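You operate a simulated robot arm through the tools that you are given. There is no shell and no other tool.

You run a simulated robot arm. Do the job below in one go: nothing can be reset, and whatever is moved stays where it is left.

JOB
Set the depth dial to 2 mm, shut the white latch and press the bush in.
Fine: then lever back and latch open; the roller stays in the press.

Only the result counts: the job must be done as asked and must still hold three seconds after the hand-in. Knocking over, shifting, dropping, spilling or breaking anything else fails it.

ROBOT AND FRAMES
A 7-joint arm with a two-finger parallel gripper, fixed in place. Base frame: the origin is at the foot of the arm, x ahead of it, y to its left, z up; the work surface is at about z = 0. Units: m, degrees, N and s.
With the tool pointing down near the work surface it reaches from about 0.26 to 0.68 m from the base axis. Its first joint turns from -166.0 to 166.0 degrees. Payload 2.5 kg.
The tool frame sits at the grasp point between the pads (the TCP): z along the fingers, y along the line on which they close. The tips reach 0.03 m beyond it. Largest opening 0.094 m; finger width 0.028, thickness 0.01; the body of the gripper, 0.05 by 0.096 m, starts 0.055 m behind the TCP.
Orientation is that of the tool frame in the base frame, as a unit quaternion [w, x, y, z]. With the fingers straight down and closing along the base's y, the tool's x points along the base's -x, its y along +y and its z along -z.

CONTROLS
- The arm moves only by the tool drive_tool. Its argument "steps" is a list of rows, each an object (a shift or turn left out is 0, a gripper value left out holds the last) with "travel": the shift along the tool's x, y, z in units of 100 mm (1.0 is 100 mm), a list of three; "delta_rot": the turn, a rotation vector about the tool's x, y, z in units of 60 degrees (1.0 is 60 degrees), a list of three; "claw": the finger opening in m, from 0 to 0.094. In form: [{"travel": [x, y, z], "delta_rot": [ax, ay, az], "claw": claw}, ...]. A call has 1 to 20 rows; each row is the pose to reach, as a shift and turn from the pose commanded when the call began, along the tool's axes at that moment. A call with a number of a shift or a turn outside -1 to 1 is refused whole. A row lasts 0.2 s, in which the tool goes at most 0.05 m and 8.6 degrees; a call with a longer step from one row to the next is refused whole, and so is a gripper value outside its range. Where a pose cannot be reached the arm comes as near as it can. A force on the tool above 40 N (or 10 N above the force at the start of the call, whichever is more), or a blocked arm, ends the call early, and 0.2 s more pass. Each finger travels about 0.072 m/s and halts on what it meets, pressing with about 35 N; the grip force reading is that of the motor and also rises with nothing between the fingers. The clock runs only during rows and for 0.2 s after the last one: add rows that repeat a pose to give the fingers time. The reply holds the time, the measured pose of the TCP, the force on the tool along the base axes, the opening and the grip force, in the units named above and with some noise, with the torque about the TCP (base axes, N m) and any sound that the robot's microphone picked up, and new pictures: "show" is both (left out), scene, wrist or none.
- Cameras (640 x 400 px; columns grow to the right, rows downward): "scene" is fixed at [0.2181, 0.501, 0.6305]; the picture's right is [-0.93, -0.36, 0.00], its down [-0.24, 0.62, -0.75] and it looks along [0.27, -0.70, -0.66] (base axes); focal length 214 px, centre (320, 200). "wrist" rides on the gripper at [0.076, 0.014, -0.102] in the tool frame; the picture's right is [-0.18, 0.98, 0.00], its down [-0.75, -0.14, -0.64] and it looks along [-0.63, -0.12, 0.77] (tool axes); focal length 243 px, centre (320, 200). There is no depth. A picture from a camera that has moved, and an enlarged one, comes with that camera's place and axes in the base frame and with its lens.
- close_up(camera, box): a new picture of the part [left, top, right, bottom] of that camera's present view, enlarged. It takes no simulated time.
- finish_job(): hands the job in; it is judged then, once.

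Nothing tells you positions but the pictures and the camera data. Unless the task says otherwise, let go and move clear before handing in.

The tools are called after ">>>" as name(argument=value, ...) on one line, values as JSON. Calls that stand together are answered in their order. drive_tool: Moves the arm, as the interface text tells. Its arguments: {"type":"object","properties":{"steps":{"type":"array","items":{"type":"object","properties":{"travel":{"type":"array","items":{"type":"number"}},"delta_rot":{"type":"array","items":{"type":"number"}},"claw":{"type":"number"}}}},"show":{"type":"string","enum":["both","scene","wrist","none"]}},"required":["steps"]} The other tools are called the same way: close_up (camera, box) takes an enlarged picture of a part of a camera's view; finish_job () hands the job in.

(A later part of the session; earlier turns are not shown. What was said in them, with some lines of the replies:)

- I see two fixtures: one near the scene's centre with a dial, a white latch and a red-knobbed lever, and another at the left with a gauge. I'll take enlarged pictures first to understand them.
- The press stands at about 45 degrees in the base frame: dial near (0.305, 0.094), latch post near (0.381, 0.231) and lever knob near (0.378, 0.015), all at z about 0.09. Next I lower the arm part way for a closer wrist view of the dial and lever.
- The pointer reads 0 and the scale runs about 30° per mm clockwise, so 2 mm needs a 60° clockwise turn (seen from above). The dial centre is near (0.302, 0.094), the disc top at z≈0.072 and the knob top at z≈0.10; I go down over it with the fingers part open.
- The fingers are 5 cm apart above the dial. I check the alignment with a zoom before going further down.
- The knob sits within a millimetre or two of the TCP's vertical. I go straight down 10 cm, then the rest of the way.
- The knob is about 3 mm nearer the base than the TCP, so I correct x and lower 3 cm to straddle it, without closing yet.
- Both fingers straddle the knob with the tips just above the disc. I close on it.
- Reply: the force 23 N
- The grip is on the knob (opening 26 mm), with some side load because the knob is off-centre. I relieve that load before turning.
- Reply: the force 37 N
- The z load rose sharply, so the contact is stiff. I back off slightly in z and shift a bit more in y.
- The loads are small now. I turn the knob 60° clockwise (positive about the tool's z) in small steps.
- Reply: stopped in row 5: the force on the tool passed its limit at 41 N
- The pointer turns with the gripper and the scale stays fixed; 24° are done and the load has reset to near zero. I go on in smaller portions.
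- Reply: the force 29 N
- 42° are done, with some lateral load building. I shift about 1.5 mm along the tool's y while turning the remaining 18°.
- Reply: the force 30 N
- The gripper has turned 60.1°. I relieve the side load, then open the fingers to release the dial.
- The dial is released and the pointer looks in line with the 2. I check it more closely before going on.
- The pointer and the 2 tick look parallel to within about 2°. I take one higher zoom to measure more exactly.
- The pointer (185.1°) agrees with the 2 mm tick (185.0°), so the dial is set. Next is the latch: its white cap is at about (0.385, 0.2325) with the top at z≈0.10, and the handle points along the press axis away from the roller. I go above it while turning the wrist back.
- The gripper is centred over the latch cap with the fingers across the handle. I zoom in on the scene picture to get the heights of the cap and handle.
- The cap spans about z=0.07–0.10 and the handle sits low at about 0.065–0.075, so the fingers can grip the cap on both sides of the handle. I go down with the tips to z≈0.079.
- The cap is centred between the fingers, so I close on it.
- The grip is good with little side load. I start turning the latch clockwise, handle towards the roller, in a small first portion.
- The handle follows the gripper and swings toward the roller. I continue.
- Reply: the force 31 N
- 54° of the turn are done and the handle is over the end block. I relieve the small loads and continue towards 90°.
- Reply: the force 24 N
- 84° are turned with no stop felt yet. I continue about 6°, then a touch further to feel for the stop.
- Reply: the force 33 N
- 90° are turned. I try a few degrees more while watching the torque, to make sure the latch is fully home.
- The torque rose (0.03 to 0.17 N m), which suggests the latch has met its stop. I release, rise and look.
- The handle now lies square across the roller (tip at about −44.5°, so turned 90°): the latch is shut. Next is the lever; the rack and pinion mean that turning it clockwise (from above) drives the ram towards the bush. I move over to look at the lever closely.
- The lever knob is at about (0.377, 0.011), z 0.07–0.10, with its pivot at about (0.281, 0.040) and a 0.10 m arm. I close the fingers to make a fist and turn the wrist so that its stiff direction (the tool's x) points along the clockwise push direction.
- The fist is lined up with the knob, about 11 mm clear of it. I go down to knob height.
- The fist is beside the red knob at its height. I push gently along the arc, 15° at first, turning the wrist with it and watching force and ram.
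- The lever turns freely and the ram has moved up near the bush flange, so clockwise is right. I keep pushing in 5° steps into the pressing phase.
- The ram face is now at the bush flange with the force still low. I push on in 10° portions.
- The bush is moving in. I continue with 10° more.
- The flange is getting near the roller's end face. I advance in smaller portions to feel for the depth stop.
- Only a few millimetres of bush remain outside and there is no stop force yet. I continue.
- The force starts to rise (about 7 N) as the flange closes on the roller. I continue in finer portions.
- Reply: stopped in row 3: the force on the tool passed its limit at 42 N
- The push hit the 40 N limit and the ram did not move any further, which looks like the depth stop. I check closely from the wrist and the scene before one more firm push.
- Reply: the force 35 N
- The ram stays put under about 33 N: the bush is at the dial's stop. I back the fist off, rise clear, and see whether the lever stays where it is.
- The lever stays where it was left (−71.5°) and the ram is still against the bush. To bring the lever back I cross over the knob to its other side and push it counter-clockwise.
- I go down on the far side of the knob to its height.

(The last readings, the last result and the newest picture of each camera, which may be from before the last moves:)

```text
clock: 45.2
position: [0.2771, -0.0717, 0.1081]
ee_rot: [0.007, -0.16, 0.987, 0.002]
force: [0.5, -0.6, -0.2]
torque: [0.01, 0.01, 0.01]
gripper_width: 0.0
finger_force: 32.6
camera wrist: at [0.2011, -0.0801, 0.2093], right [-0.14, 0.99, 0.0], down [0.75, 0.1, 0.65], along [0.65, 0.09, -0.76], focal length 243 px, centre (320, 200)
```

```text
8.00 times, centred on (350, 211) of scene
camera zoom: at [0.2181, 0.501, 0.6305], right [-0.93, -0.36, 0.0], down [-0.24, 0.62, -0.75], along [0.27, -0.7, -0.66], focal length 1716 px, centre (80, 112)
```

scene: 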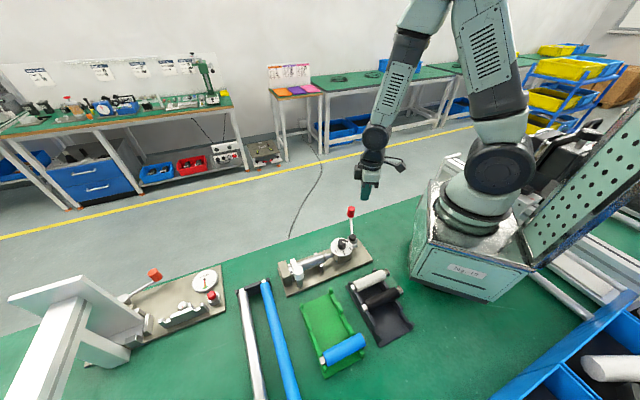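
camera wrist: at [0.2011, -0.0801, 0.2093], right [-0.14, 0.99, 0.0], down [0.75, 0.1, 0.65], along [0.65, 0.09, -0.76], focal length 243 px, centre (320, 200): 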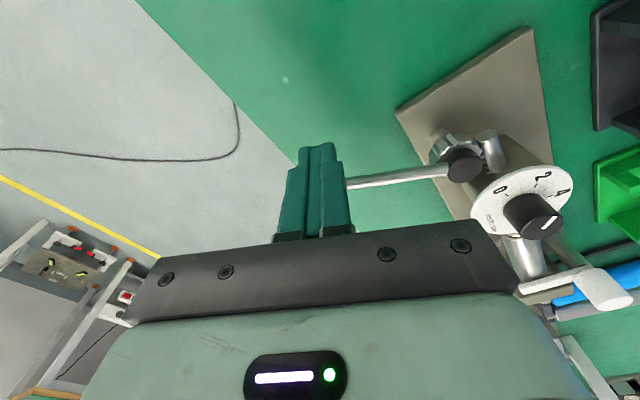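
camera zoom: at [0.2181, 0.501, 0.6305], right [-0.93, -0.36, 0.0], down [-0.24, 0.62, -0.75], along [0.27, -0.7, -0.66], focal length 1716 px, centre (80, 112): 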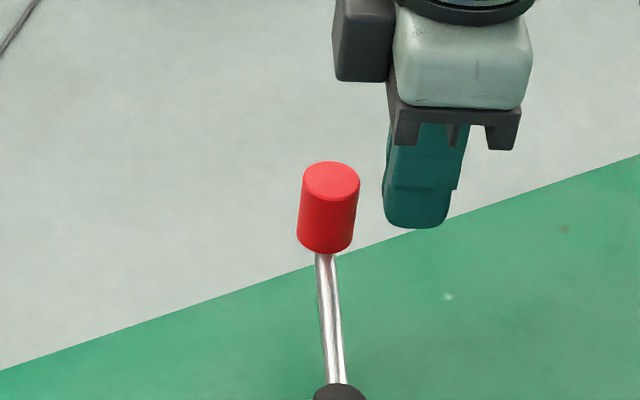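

The fist is beside the knob on its clockwise side. I push the lever back along the arc, 25° first.

>>> drive_tool(steps=[{"travel": [-0.06, 0, 0]}, {"travel": [-0.11, 0, 0]}, {"travel": [-0.198, -0.02, 0], "delta_rot": [0, 0, -0.0833]}, {"travel": [-0.288, -0.031, 0], "delta_rot": [0, 0, -0.1667]}, {"travel": [-0.378, -0.035, 0], "delta_rot": [0, 0, -0.25]}, {"travel": [-0.468, -0.031, 0], "delta_rot": [0, 0, -0.333]}, {"travel": [-0.558, -0.02, 0], "delta_rot": [0, 0, -0.4167]}, {"travel": [-0.558, -0.02, 0], "delta_rot": [0, 0, -0.4167]}], show="wrist")

>>> close_up(camera="scene", box=[290, 190, 402, 270])

```text
clock: 47.0
position: [0.3311, -0.0548, 0.1087]
ee_rot: [0.007, -0.371, 0.929, 0.001]
force: [0.6, -0.5, 0.5]
torque: [-0.02, 0.02, 0.0]
gripper_width: 0.0
finger_force: 33.1
camera wrist: at [0.2661, -0.0955, 0.2108], right [-0.54, 0.84, 0.0], down [0.64, 0.41, 0.65], along [0.55, 0.35, -0.76], focal length 243 px, centre (320, 200)
```

wrist: 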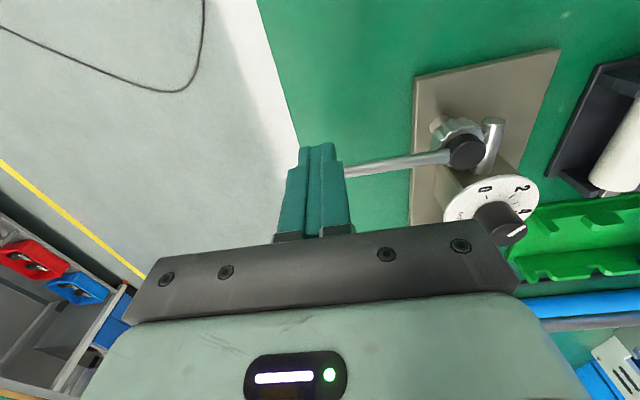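

```text
5.00 times, centred on (346, 230) of scene
camera zoom: at [0.2181, 0.501, 0.6305], right [-0.93, -0.36, 0.0], down [-0.24, 0.62, -0.75], along [0.27, -0.7, -0.66], focal length 1072 px, centre (190, 50)
```

zoom: 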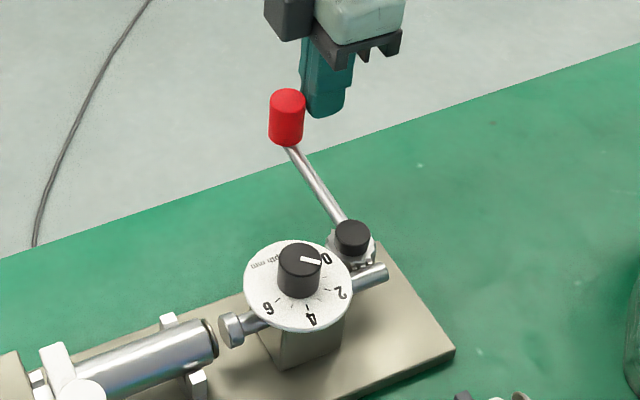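

The ram retracts and the bush stays seated in the roller. I continue the return.

>>> drive_tool(steps=[{"travel": [-0.088, -0.02, 0], "delta_rot": [0, 0, -0.0833]}, {"travel": [-0.178, -0.031, 0], "delta_rot": [0, 0, -0.1667]}, {"travel": [-0.268, -0.035, 0], "delta_rot": [0, 0, -0.25]}, {"travel": [-0.358, -0.031, 0], "delta_rot": [0, 0, -0.333]}, {"travel": [-0.448, -0.02, 0], "delta_rot": [0, 0, -0.4167]}, {"travel": [-0.448, -0.02, 0], "delta_rot": [0, 0, -0.4167]}], show="wrist")

>>> close_up(camera="scene", box=[290, 190, 402, 270])

```text
clock: 48.4
position: [0.3661, -0.0242, 0.1092]
ee_rot: [0.008, -0.562, 0.827, 0.0]
force: [-0.9, -0.3, -0.1]
torque: [0.01, -0.01, -0.02]
gripper_width: 0.0003
finger_force: 33.1
camera wrist: at [0.3241, -0.0896, 0.211], right [-0.85, 0.53, -0.01], down [0.4, 0.64, 0.65], along [0.35, 0.55, -0.76], focal length 243 px, centre (320, 200)
```

wrist: 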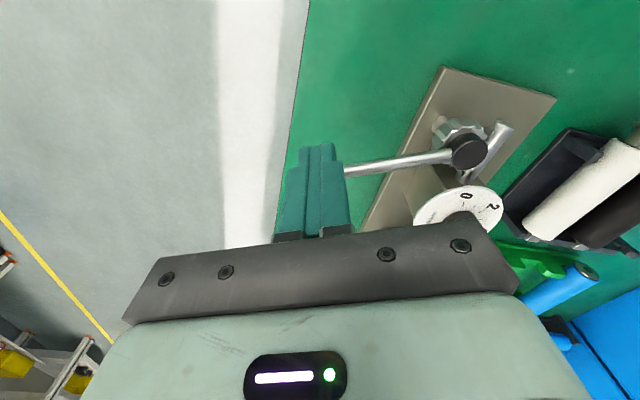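

```text
5.00 times, centred on (346, 230) of scene
camera zoom: at [0.2181, 0.501, 0.6305], right [-0.93, -0.36, 0.0], down [-0.24, 0.62, -0.75], along [0.27, -0.7, -0.66], focal length 1072 px, centre (190, 50)
```

zoom: 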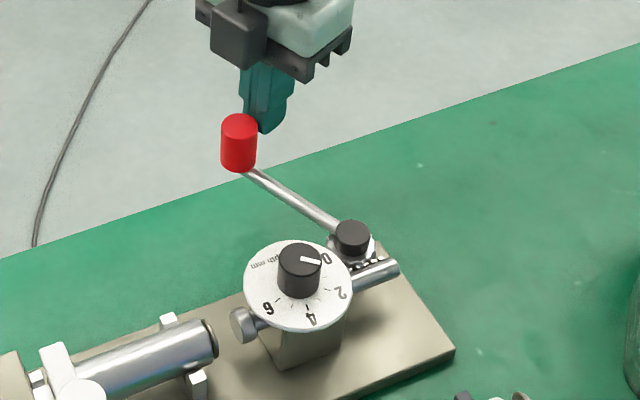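

About 7° remain to the lever's starting angle. I push on gently to its original place and feel for a home stop.

>>> drive_tool(steps=[{"travel": [-0.044, -0.01, 0], "delta_rot": [0, 0, -0.0417]}, {"travel": [-0.088, -0.02, 0], "delta_rot": [0, 0, -0.0833]}, {"travel": [-0.12, -0.024, 0], "delta_rot": [0, 0, -0.112]}, {"travel": [-0.12, -0.024, 0], "delta_rot": [0, 0, -0.112]}], show="none")

>>> close_up(camera="scene", box=[290, 190, 402, 270])

```text
clock: 49.4
position: [0.3718, -0.0146, 0.1096]
ee_rot: [0.005, -0.61, 0.792, -0.001]
force: [-4.9, -9.3, 3.0]
torque: [-0.28, 0.11, 0.0]
gripper_width: 0.0
finger_force: 33.2
```

```text
5.00 times, centred on (346, 230) of scene
camera zoom: at [0.2181, 0.501, 0.6305], right [-0.93, -0.36, 0.0], down [-0.24, 0.62, -0.75], along [0.27, -0.7, -0.66], focal length 1072 px, centre (190, 50)
```

zoom: 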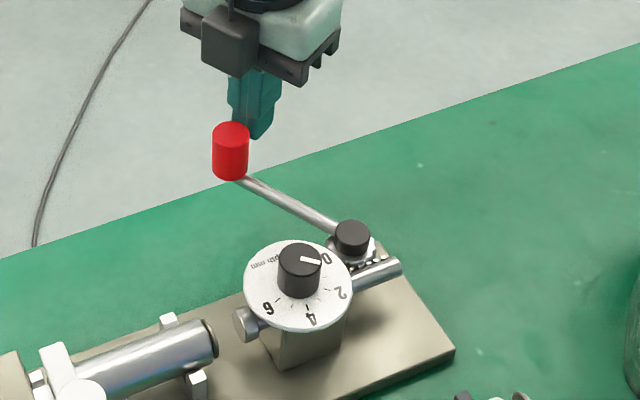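

The force has risen to about 10 N at almost the original angle. I push a touch further to seat it fully.

>>> drive_tool(steps=[{"travel": [-0.017, -0.003, 0], "delta_rot": [0, 0, -0.0167]}, {"travel": [-0.022, -0.004, 0], "delta_rot": [0, 0, -0.0167]}, {"travel": [-0.022, -0.004, 0], "delta_rot": [0, 0, -0.0167]}], show="none")

>>> close_up(camera="scene", box=[306, 206, 386, 256])

```text
clock: 50.2
position: [0.3722, -0.0156, 0.1084]
ee_rot: [0.005, -0.615, 0.788, -0.002]
force: [-12.1, -29.6, 10.6]
torque: [-0.76, 0.17, 0.07]
gripper_width: 0.0004
finger_force: 32.8
```

```text
8.00 times, centred on (346, 231) of scene
camera zoom: at [0.2181, 0.501, 0.6305], right [-0.93, -0.36, 0.0], down [-0.24, 0.62, -0.75], along [0.27, -0.7, -0.66], focal length 1716 px, centre (112, -48)
```

zoom: 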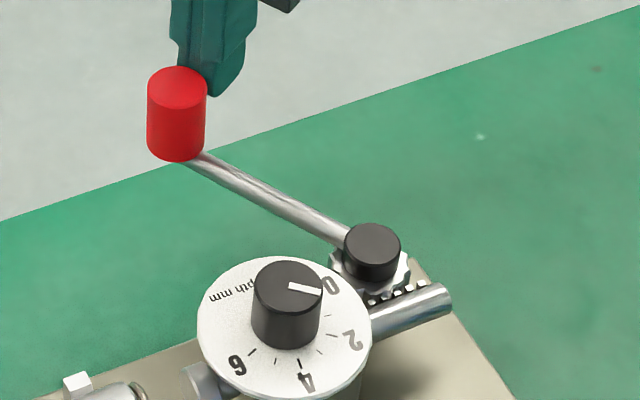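

The lever is exactly back at its starting place, against its home stop (about 32 N). I back off, rise, and check the press from above.

>>> drive_tool(steps=[{"travel": [0.1, 0, 0]}, {"travel": [0.25, 0, 0]}, {"travel": [0.25, 0, -0.3]}, {"travel": [0.25, 0, -0.6]}, {"travel": [0.25, 0, -0.9]}, {"travel": [0.25, 0, -1.0]}, {"travel": [0.25, 0, -1.0]}])

>>> close_up(camera="scene", box=[300, 206, 396, 276])

>>> close_up(camera="scene", box=[306, 246, 354, 276])

```text
clock: 51.8
position: [0.3648, -0.0377, 0.2096]
ee_rot: [0.006, -0.616, 0.788, -0.001]
force: [-0.3, -0.3, 0.1]
torque: [0.03, -0.02, 0.01]
gripper_width: 0.0
finger_force: 32.8
camera wrist: at [0.3332, -0.108, 0.312], right [-0.91, 0.41, -0.01], down [0.31, 0.69, 0.65], along [0.28, 0.59, -0.76], focal length 243 px, centre (320, 200)
```

scene: 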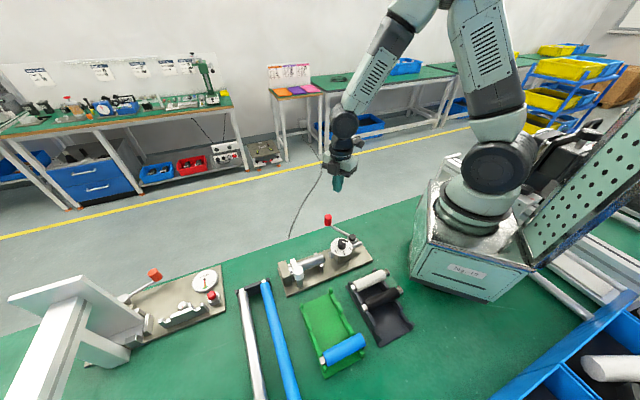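
wrist: 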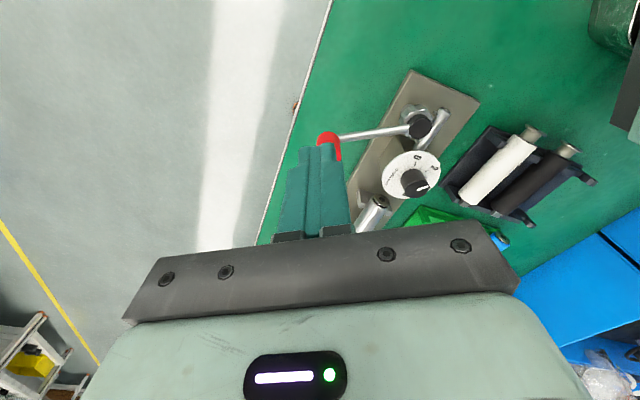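

```text
5.71 times, centred on (348, 241) of scene
camera zoom: at [0.2181, 0.501, 0.6305], right [-0.93, -0.36, 0.0], down [-0.24, 0.62, -0.75], along [0.27, -0.7, -0.66], focal length 1226 px, centre (160, -34)
```

zoom: 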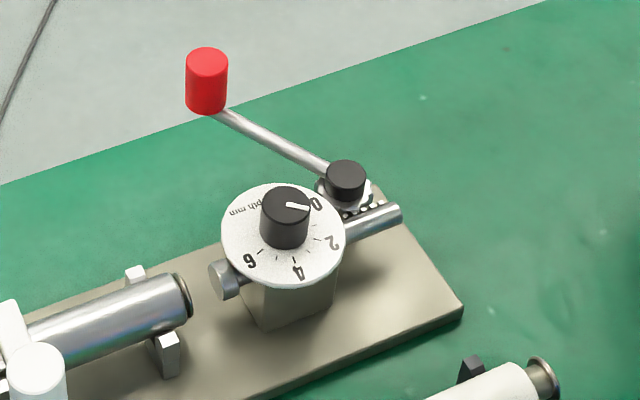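

```text
13.33 times, centred on (330, 261) of scene
camera zoom: at [0.2181, 0.501, 0.6305], right [-0.93, -0.36, 0.0], down [-0.24, 0.62, -0.75], along [0.27, -0.7, -0.66], focal length 2860 px, centre (187, -613)
```

zoom: 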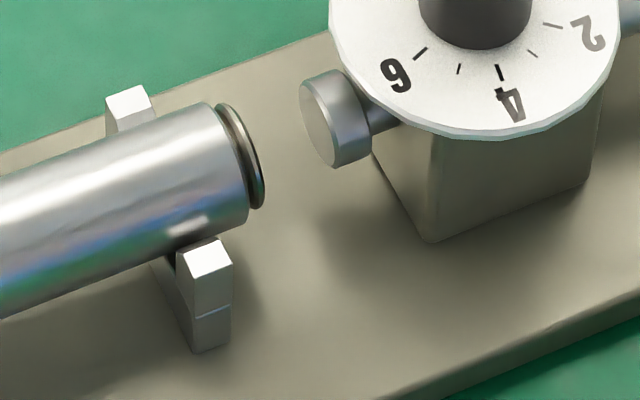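

The bush is pressed in, standing about 2 mm off the roller's face, and the dial still reads 2. Last step: open the latch. I carry the gripper back over the latch and turn the wrist so that it can grip the cap again.

>>> drive_tool(steps=[{"travel": [-0.1, 0.025, 0], "delta_rot": [0, 0, 0.125], "claw": 0.05}, {"travel": [-0.2, 0.05, 0], "delta_rot": [0, 0, 0.25]}, {"travel": [-0.31, 0.08, 0], "delta_rot": [0, 0, 0.375]}, {"travel": [-0.42, 0.11, 0], "delta_rot": [0, 0, 0.5]}, {"travel": [-0.53, 0.14, 0], "delta_rot": [0, 0, 0.625]}, {"travel": [-0.64, 0.165, 0], "delta_rot": [0, 0, 0.75]}, {"travel": [-0.76, 0.19, 0], "delta_rot": [0, 0, 0.875]}, {"travel": [-0.873, 0.218, 0], "delta_rot": [0, 0, 1.0]}, {"travel": [-0.873, 0.218, 0], "delta_rot": [0, 0, 1.0]}], show="none")

>>> drive_tool(steps=[{"travel": [-0.03, 0.11, 0], "delta_rot": [0, 0, 0.125]}, {"travel": [-0.06, 0.22, 0], "delta_rot": [0, 0, 0.25]}, {"travel": [-0.09, 0.33, 0], "delta_rot": [0, 0, 0.375]}, {"travel": [-0.12, 0.44, 0], "delta_rot": [0, 0, 0.5]}, {"travel": [-0.15, 0.55, 0], "delta_rot": [0, 0, 0.625]}, {"travel": [-0.18, 0.66, 0], "delta_rot": [0, 0, 0.75]}, {"travel": [-0.21, 0.77, 0], "delta_rot": [0, 0, 0.875]}, {"travel": [-0.248, 0.865, 0], "delta_rot": [0, 0, 1.0]}, {"travel": [-0.248, 0.865, 0], "delta_rot": [0, 0, 1.0]}], show="none")

```text
clock: 53.8
position: [0.3663, 0.0511, 0.2102]
ee_rot: [0.006, -0.139, 0.99, 0.003]
force: [0.0, -0.6, -0.7]
torque: [0.01, 0.01, 0.0]
gripper_width: 0.0501
finger_force: 0.0
```

```text
clock: 55.8
position: [0.3639, 0.1436, 0.2114]
ee_rot: [0.005, 0.374, 0.927, 0.006]
force: [0.1, -0.5, -0.3]
torque: [0.01, 0.01, -0.03]
gripper_width: 0.0498
finger_force: 0.1
```

>>> drive_tool(steps=[{"travel": [0.11, 0.2, 0], "delta_rot": [0.005, 0.002, 0.005]}, {"travel": [0.22, 0.4, 0], "delta_rot": [0.01, 0.004, 0.01]}, {"travel": [0.34, 0.6, 0], "delta_rot": [0.0142, 0.0046, 0.01]}, {"travel": [0.453, 0.787, 0], "delta_rot": [0.0142, 0.0046, 0.01]}, {"travel": [0.453, 0.787, 0], "delta_rot": [0.0142, 0.0046, 0.01]}])

>>> close_up(camera="wrist", box=[256, 50, 384, 170])

```text
clock: 57.0
position: [0.3863, 0.2313, 0.2111]
ee_rot: [-0.001, 0.379, 0.925, 0.0]
force: [0.4, -0.3, 0.1]
torque: [0.0, 0.02, 0.02]
gripper_width: 0.0499
finger_force: 0.1
camera wrist: at [0.3436, 0.296, 0.3134], right [0.82, 0.57, 0.0], down [0.44, -0.63, 0.64], along [0.37, -0.53, -0.77], focal length 243 px, centre (320, 200)
```

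scene: 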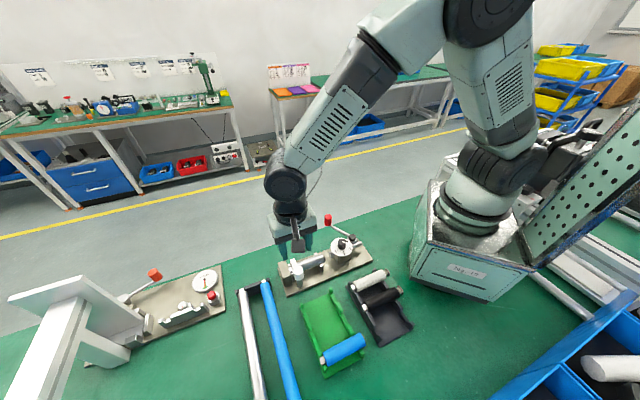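
wrist: 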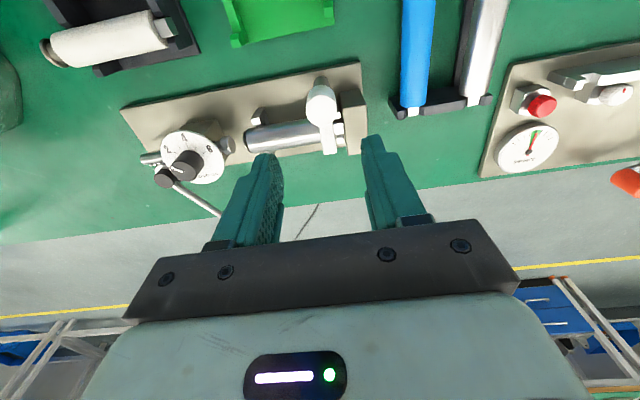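

```text
3.33 times, centred on (320, 110) of wrist
camera zoom: at [0.3436, 0.296, 0.3134], right [0.82, 0.57, 0.0], down [0.44, -0.63, 0.64], along [0.37, -0.53, -0.77], focal length 809 px, centre (320, 500)
```

zoom: 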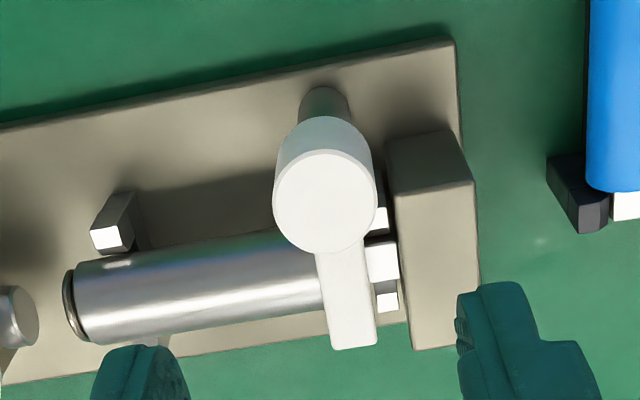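

The cap is within 2 mm of the gripper axis. I go down with that correction.

>>> drive_tool(steps=[{"travel": [0.01, 0.008, 0.25]}, {"travel": [0.015, 0.01, 0.5]}, {"travel": [0.015, 0.01, 0.75]}, {"travel": [0.015, 0.01, 0.9]}, {"travel": [0.015, 0.01, 1.0]}, {"travel": [0.015, 0.01, 1.0]}], show="wrist")

>>> close_up(camera="wrist", box=[272, 105, 368, 225])

```text
clock: 58.4
position: [0.385, 0.2324, 0.109]
ee_rot: [0.0, 0.379, 0.925, -0.001]
force: [-0.3, 0.1, -0.1]
torque: [0.01, -0.02, 0.01]
gripper_width: 0.05
finger_force: 0.1
camera wrist: at [0.3429, 0.2968, 0.2136], right [0.82, 0.57, 0.0], down [0.44, -0.63, 0.64], along [0.37, -0.53, -0.77], focal length 243 px, centre (320, 200)
```

wrist: 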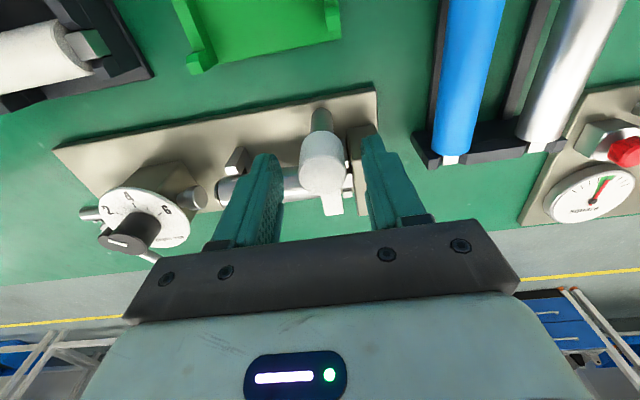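

```text
3.33 times, centred on (320, 165) of wrist
camera zoom: at [0.3429, 0.2968, 0.2136], right [0.82, 0.57, 0.0], down [0.44, -0.63, 0.64], along [0.37, -0.53, -0.77], focal length 809 px, centre (320, 317)
```

zoom: 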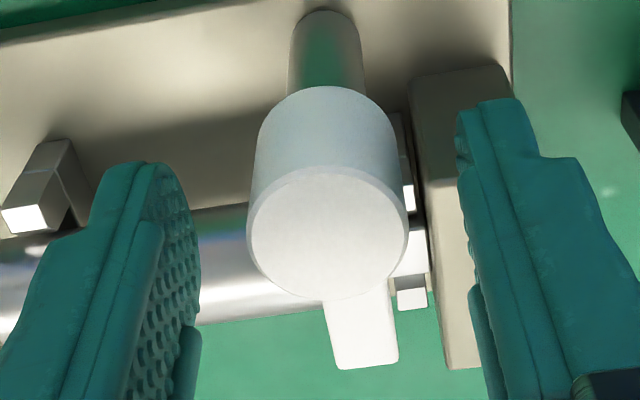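

The cap is between the fingers, about 1.3 mm off. I correct and close on it.

>>> drive_tool(steps=[{"travel": [0.012, 0.012, 0.015]}, {"travel": [0.012, 0.012, 0.015], "claw": 0.018}, {"travel": [0.012, 0.012, 0.015]}, {"travel": [0.012, 0.012, 0.015]}], show="none")

```text
clock: 59.4
position: [0.3851, 0.234, 0.1101]
ee_rot: [-0.001, 0.379, 0.925, -0.001]
force: [-7.3, -6.2, 7.6]
torque: [0.19, -0.08, -0.05]
gripper_width: 0.0276
finger_force: 45.0
```

The grip is good with low loads. I turn counter-clockwise to open the latch, the reverse of closing.

>>> drive_tool(steps=[{"travel": [0, -0.003, 0], "delta_rot": [0, 0, -0.1]}, {"travel": [0, -0.004, 0], "delta_rot": [0, 0, -0.2]}, {"travel": [0, -0.004, 0], "delta_rot": [0, 0, -0.3]}, {"travel": [0, -0.004, 0], "delta_rot": [0, 0, -0.4]}, {"travel": [0, -0.004, 0], "delta_rot": [0, 0, -0.5]}, {"travel": [0, -0.004, 0], "delta_rot": [0, 0, -0.5]}], show="wrist")

>>> close_up(camera="scene", box=[266, 246, 330, 286])

```text
clock: 60.8
position: [0.385, 0.2326, 0.1101]
ee_rot: [-0.003, 0.125, 0.992, -0.002]
force: [-20.6, -18.9, 28.1]
torque: [-0.14, 0.11, -0.1]
gripper_width: 0.0275
finger_force: 45.2
camera wrist: at [0.3164, 0.2668, 0.2127], right [0.42, 0.91, 0.0], down [0.7, -0.32, 0.64], along [0.58, -0.27, -0.77], focal length 243 px, centre (320, 200)
```

wrist: 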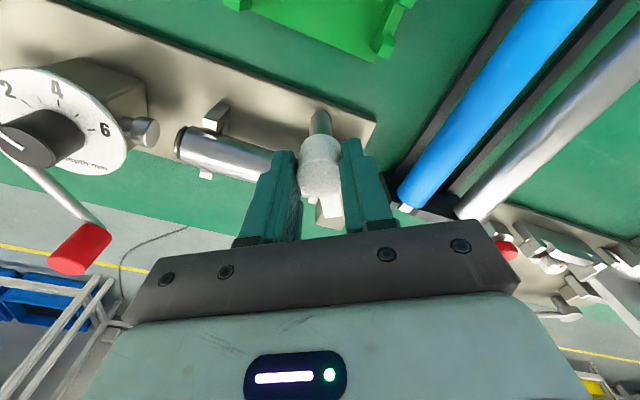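

```text
10.00 times, centred on (298, 266) of scene
camera zoom: at [0.2181, 0.501, 0.6305], right [-0.93, -0.36, 0.0], down [-0.24, 0.62, -0.75], along [0.27, -0.7, -0.66], focal length 2145 px, centre (540, -460)
```

zoom: 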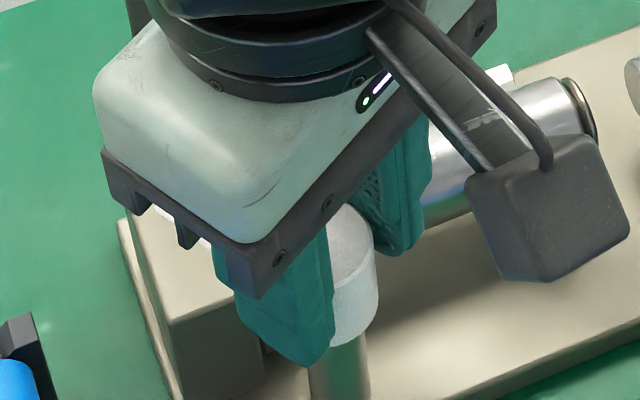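

30° are turned and the handle follows. I relieve the loads and continue.

>>> drive_tool(steps=[{"travel": [0.006, -0.012, -0.004], "delta_rot": [0, 0, -0.05]}, {"travel": [0.006, -0.012, -0.004], "delta_rot": [0, 0, -0.15]}, {"travel": [0.006, -0.012, -0.004], "delta_rot": [0, 0, -0.25]}, {"travel": [0.006, -0.012, -0.004], "delta_rot": [0, 0, -0.35]}, {"travel": [0.006, -0.012, -0.004], "delta_rot": [0, 0, -0.45]}, {"travel": [0.006, -0.012, -0.004], "delta_rot": [0, 0, -0.5]}, {"travel": [0.006, -0.012, -0.004], "delta_rot": [0, 0, -0.5]}], show="none")

>>> close_up(camera="scene", box=[266, 246, 330, 286])

```text
clock: 62.4
position: [0.3845, 0.2305, 0.11]
ee_rot: [-0.001, -0.135, 0.991, -0.001]
force: [-6.0, -20.9, -0.3]
torque: [-0.01, 0.23, -0.06]
gripper_width: 0.0276
finger_force: 44.6
```

```text
10.00 times, centred on (298, 266) of scene
camera zoom: at [0.2181, 0.501, 0.6305], right [-0.93, -0.36, 0.0], down [-0.24, 0.62, -0.75], along [0.27, -0.7, -0.66], focal length 2145 px, centre (540, -460)
```

zoom: 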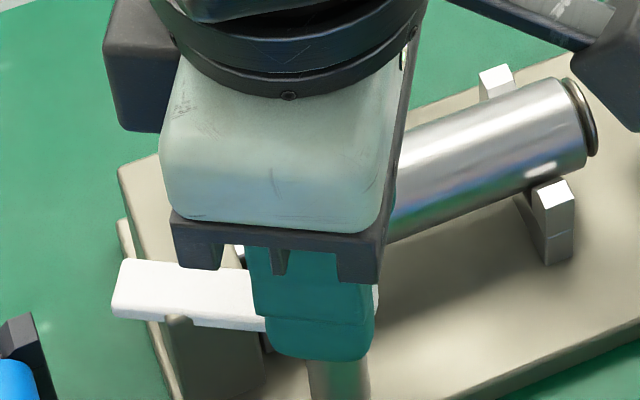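

60° are turned. I go on to 90°.

>>> drive_tool(steps=[{"travel": [0.004, -0.01, 0], "delta_rot": [0, 0, -0.05]}, {"travel": [0.005, -0.012, 0], "delta_rot": [0, 0, -0.15]}, {"travel": [0.005, -0.012, 0], "delta_rot": [0, 0, -0.25]}, {"travel": [0.005, -0.012, 0], "delta_rot": [0, 0, -0.35]}, {"travel": [0.005, -0.012, 0], "delta_rot": [0, 0, -0.45]}, {"travel": [0.005, -0.012, 0], "delta_rot": [0, 0, -0.5]}, {"travel": [0.005, -0.012, 0], "delta_rot": [0, 0, -0.5]}], show="none")

>>> close_up(camera="scene", box=[266, 246, 330, 286])

```text
clock: 64.0
position: [0.3862, 0.2305, 0.1087]
ee_rot: [0.0, -0.387, 0.922, -0.001]
force: [8.0, -20.3, -17.7]
torque: [0.62, -0.49, -0.06]
gripper_width: 0.0276
finger_force: 45.2
```

```text
10.00 times, centred on (298, 266) of scene
camera zoom: at [0.2181, 0.501, 0.6305], right [-0.93, -0.36, 0.0], down [-0.24, 0.62, -0.75], along [0.27, -0.7, -0.66], focal length 2145 px, centre (540, -460)
```

zoom: 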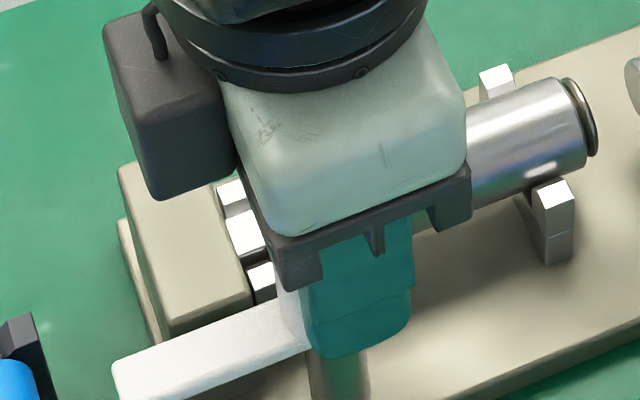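

The handle is back where it started. I nudge it 2° more to be sure it is fully open, then release and rise.

>>> drive_tool(steps=[{"travel": [0.003, -0.01, 0.002], "delta_rot": [0, 0, -0.02]}, {"travel": [0.003, -0.01, 0.002], "delta_rot": [0, 0, -0.035]}, {"travel": [0.003, -0.01, 0.002], "delta_rot": [0, 0, -0.035]}], show="none")

>>> drive_tool(steps=[{"claw": 0.05}, {"claw": 0.05}, {"travel": [0, 0, -0.2]}, {"travel": [0, 0, -0.5]}, {"travel": [0, 0, -0.8]}, {"travel": [0, 0, -1.0]}, {"travel": [0, 0, -1.0]}])

>>> close_up(camera="scene", box=[265, 245, 345, 295])

>>> close_up(camera="wrist", box=[220, 20, 420, 160])

```text
clock: 64.8
position: [0.3861, 0.2294, 0.11]
ee_rot: [0.0, -0.403, 0.915, 0.001]
force: [9.0, -12.3, -14.9]
torque: [0.09, 0.03, -0.37]
gripper_width: 0.0275
finger_force: 45.0
```

```text
clock: 66.4
position: [0.3862, 0.2291, 0.2123]
ee_rot: [0.0, -0.404, 0.915, 0.0]
force: [-1.0, 0.2, -0.8]
torque: [0.0, 0.0, -0.01]
gripper_width: 0.0499
finger_force: 0.1
camera wrist: at [0.3259, 0.1842, 0.3146], right [-0.6, 0.8, 0.0], down [0.61, 0.46, 0.64], along [0.51, 0.39, -0.77], focal length 243 px, centre (320, 200)
```

scene: 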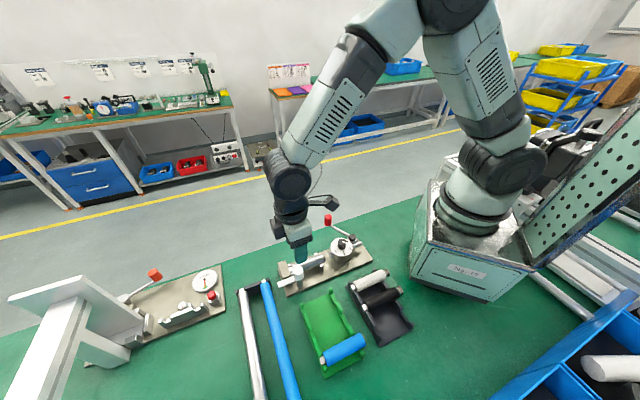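
wrist: 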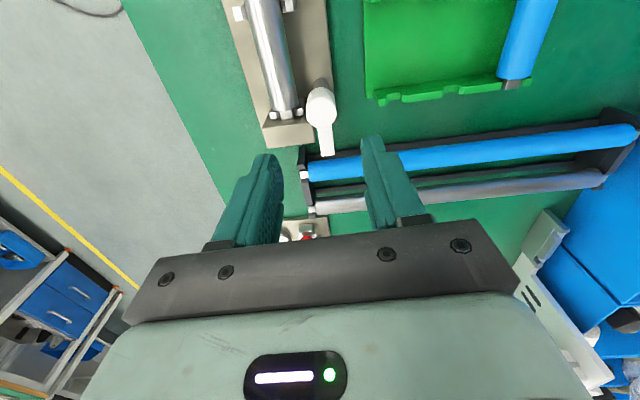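

```text
8.00 times, centred on (305, 270) of scene
camera zoom: at [0.2181, 0.501, 0.6305], right [-0.93, -0.36, 0.0], down [-0.24, 0.62, -0.75], along [0.27, -0.7, -0.66], focal length 1716 px, centre (440, -360)
```

zoom: 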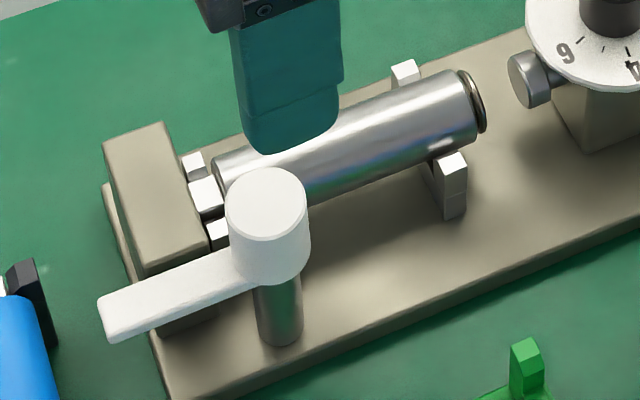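

```text
2.86 times, centred on (320, 90) of wrist
camera zoom: at [0.3259, 0.1842, 0.3146], right [-0.6, 0.8, 0.0], down [0.61, 0.46, 0.64], along [0.51, 0.39, -0.77], focal length 693 px, centre (320, 514)
```

zoom: 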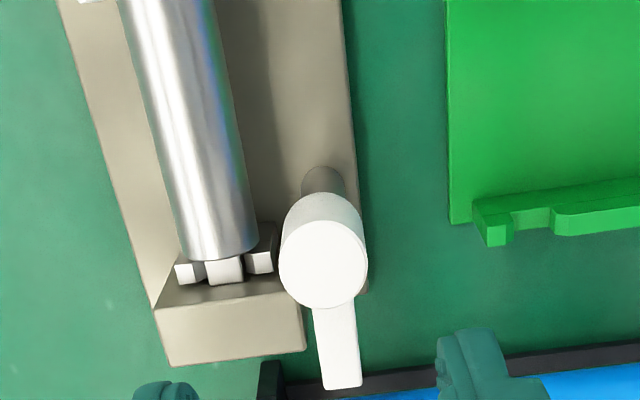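

The latch is open exactly as at the start and the roller has not moved. I slide back over the press for a final look at the bush, dial and lever.

>>> drive_tool(steps=[{"travel": [0.25, 0, -0.1]}, {"travel": [0.5, 0, -0.2]}, {"travel": [0.75, 0, -0.3]}, {"travel": [0.95, 0, -0.4]}, {"travel": [0.95, 0, -0.4]}])

>>> close_up(camera="wrist", box=[190, 0, 350, 100])

>>> close_up(camera="scene", box=[290, 200, 402, 280])

>>> close_up(camera="scene", box=[314, 246, 346, 266])

```text
clock: 67.6
position: [0.3207, 0.1596, 0.2514]
ee_rot: [-0.001, -0.404, 0.915, -0.001]
force: [0.0, 1.0, 0.3]
torque: [0.02, -0.02, -0.04]
gripper_width: 0.05
finger_force: 0.0
camera wrist: at [0.261, 0.1145, 0.3538], right [-0.6, 0.8, 0.0], down [0.61, 0.46, 0.64], along [0.51, 0.39, -0.77], focal length 243 px, centre (320, 200)
```

scene: 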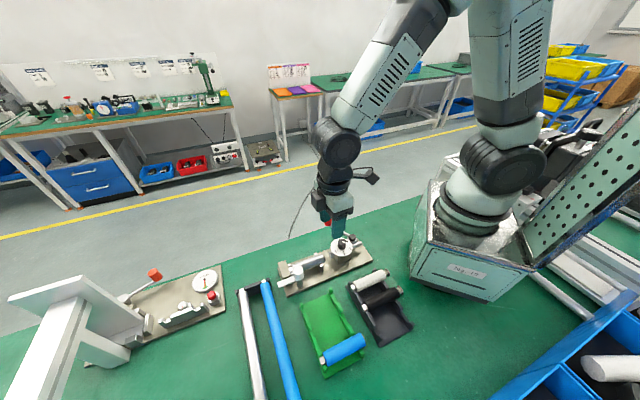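
wrist: 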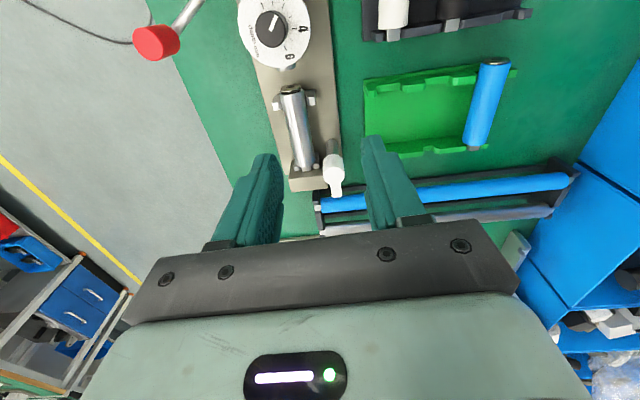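

```text
4.00 times, centred on (270, 50) of wrist
camera zoom: at [0.261, 0.1145, 0.3538], right [-0.6, 0.8, 0.0], down [0.61, 0.46, 0.64], along [0.51, 0.39, -0.77], focal length 970 px, centre (520, 800)
```

zoom: 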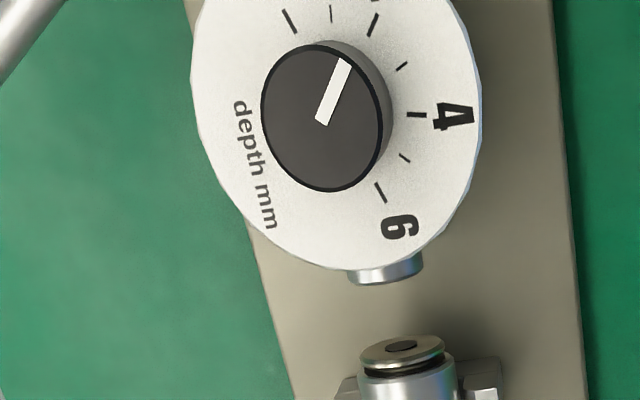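

```text
5.00 times, centred on (346, 240) of scene
camera zoom: at [0.2181, 0.501, 0.6305], right [-0.93, -0.36, 0.0], down [-0.24, 0.62, -0.75], along [0.27, -0.7, -0.66], focal length 1072 px, centre (190, 0)
```

zoom: 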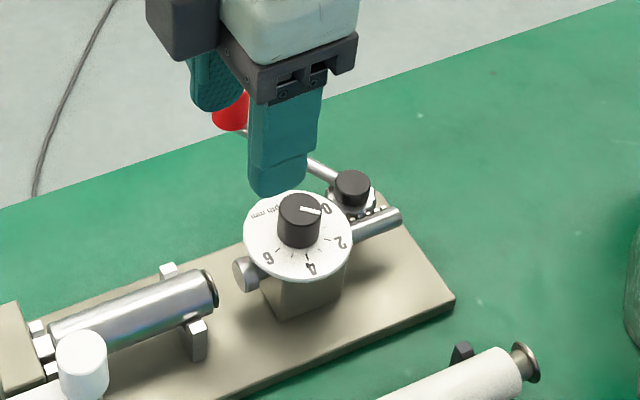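

```text
16.00 times, centred on (330, 256) of scene
camera zoom: at [0.2181, 0.501, 0.6305], right [-0.93, -0.36, 0.0], down [-0.24, 0.62, -0.75], along [0.27, -0.7, -0.66], focal length 3432 px, centre (160, -696)
```

zoom: 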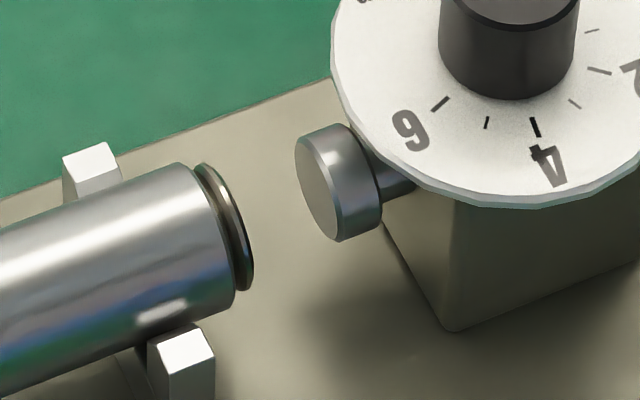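

The bush is pressed in to the stop with the dial still on 2, and the lever and latch are back at their starting places. The roller is still in the press and the gripper is clear with nothing held, so I hand in.

>>> finish_job()

```text
The job is handed in.
```

The bush is pressed in and the job is handed in; no verdict has come back yet.

- **Dial:** it is set to 2 mm. The pointer lines up with the 2 tick to within about 2°.
- **Latch:** I shut it fully over the roller before pressing, and opened it back to its starting position afterwards.
- **Bush:** I pushed the lever until the ram stopped and would not move further under about 33 N. I took this to be the dial's depth stop. The bush now stands roughly 2 mm off the roller's face, judged by eye from the pictures.
- **Lever:** it is back at its starting angle, against its home stop.
- **Roller:** it is still in the press and has not moved.

I saw no sign that anything else was knocked or shifted, and the gripper is empty and clear of the press.
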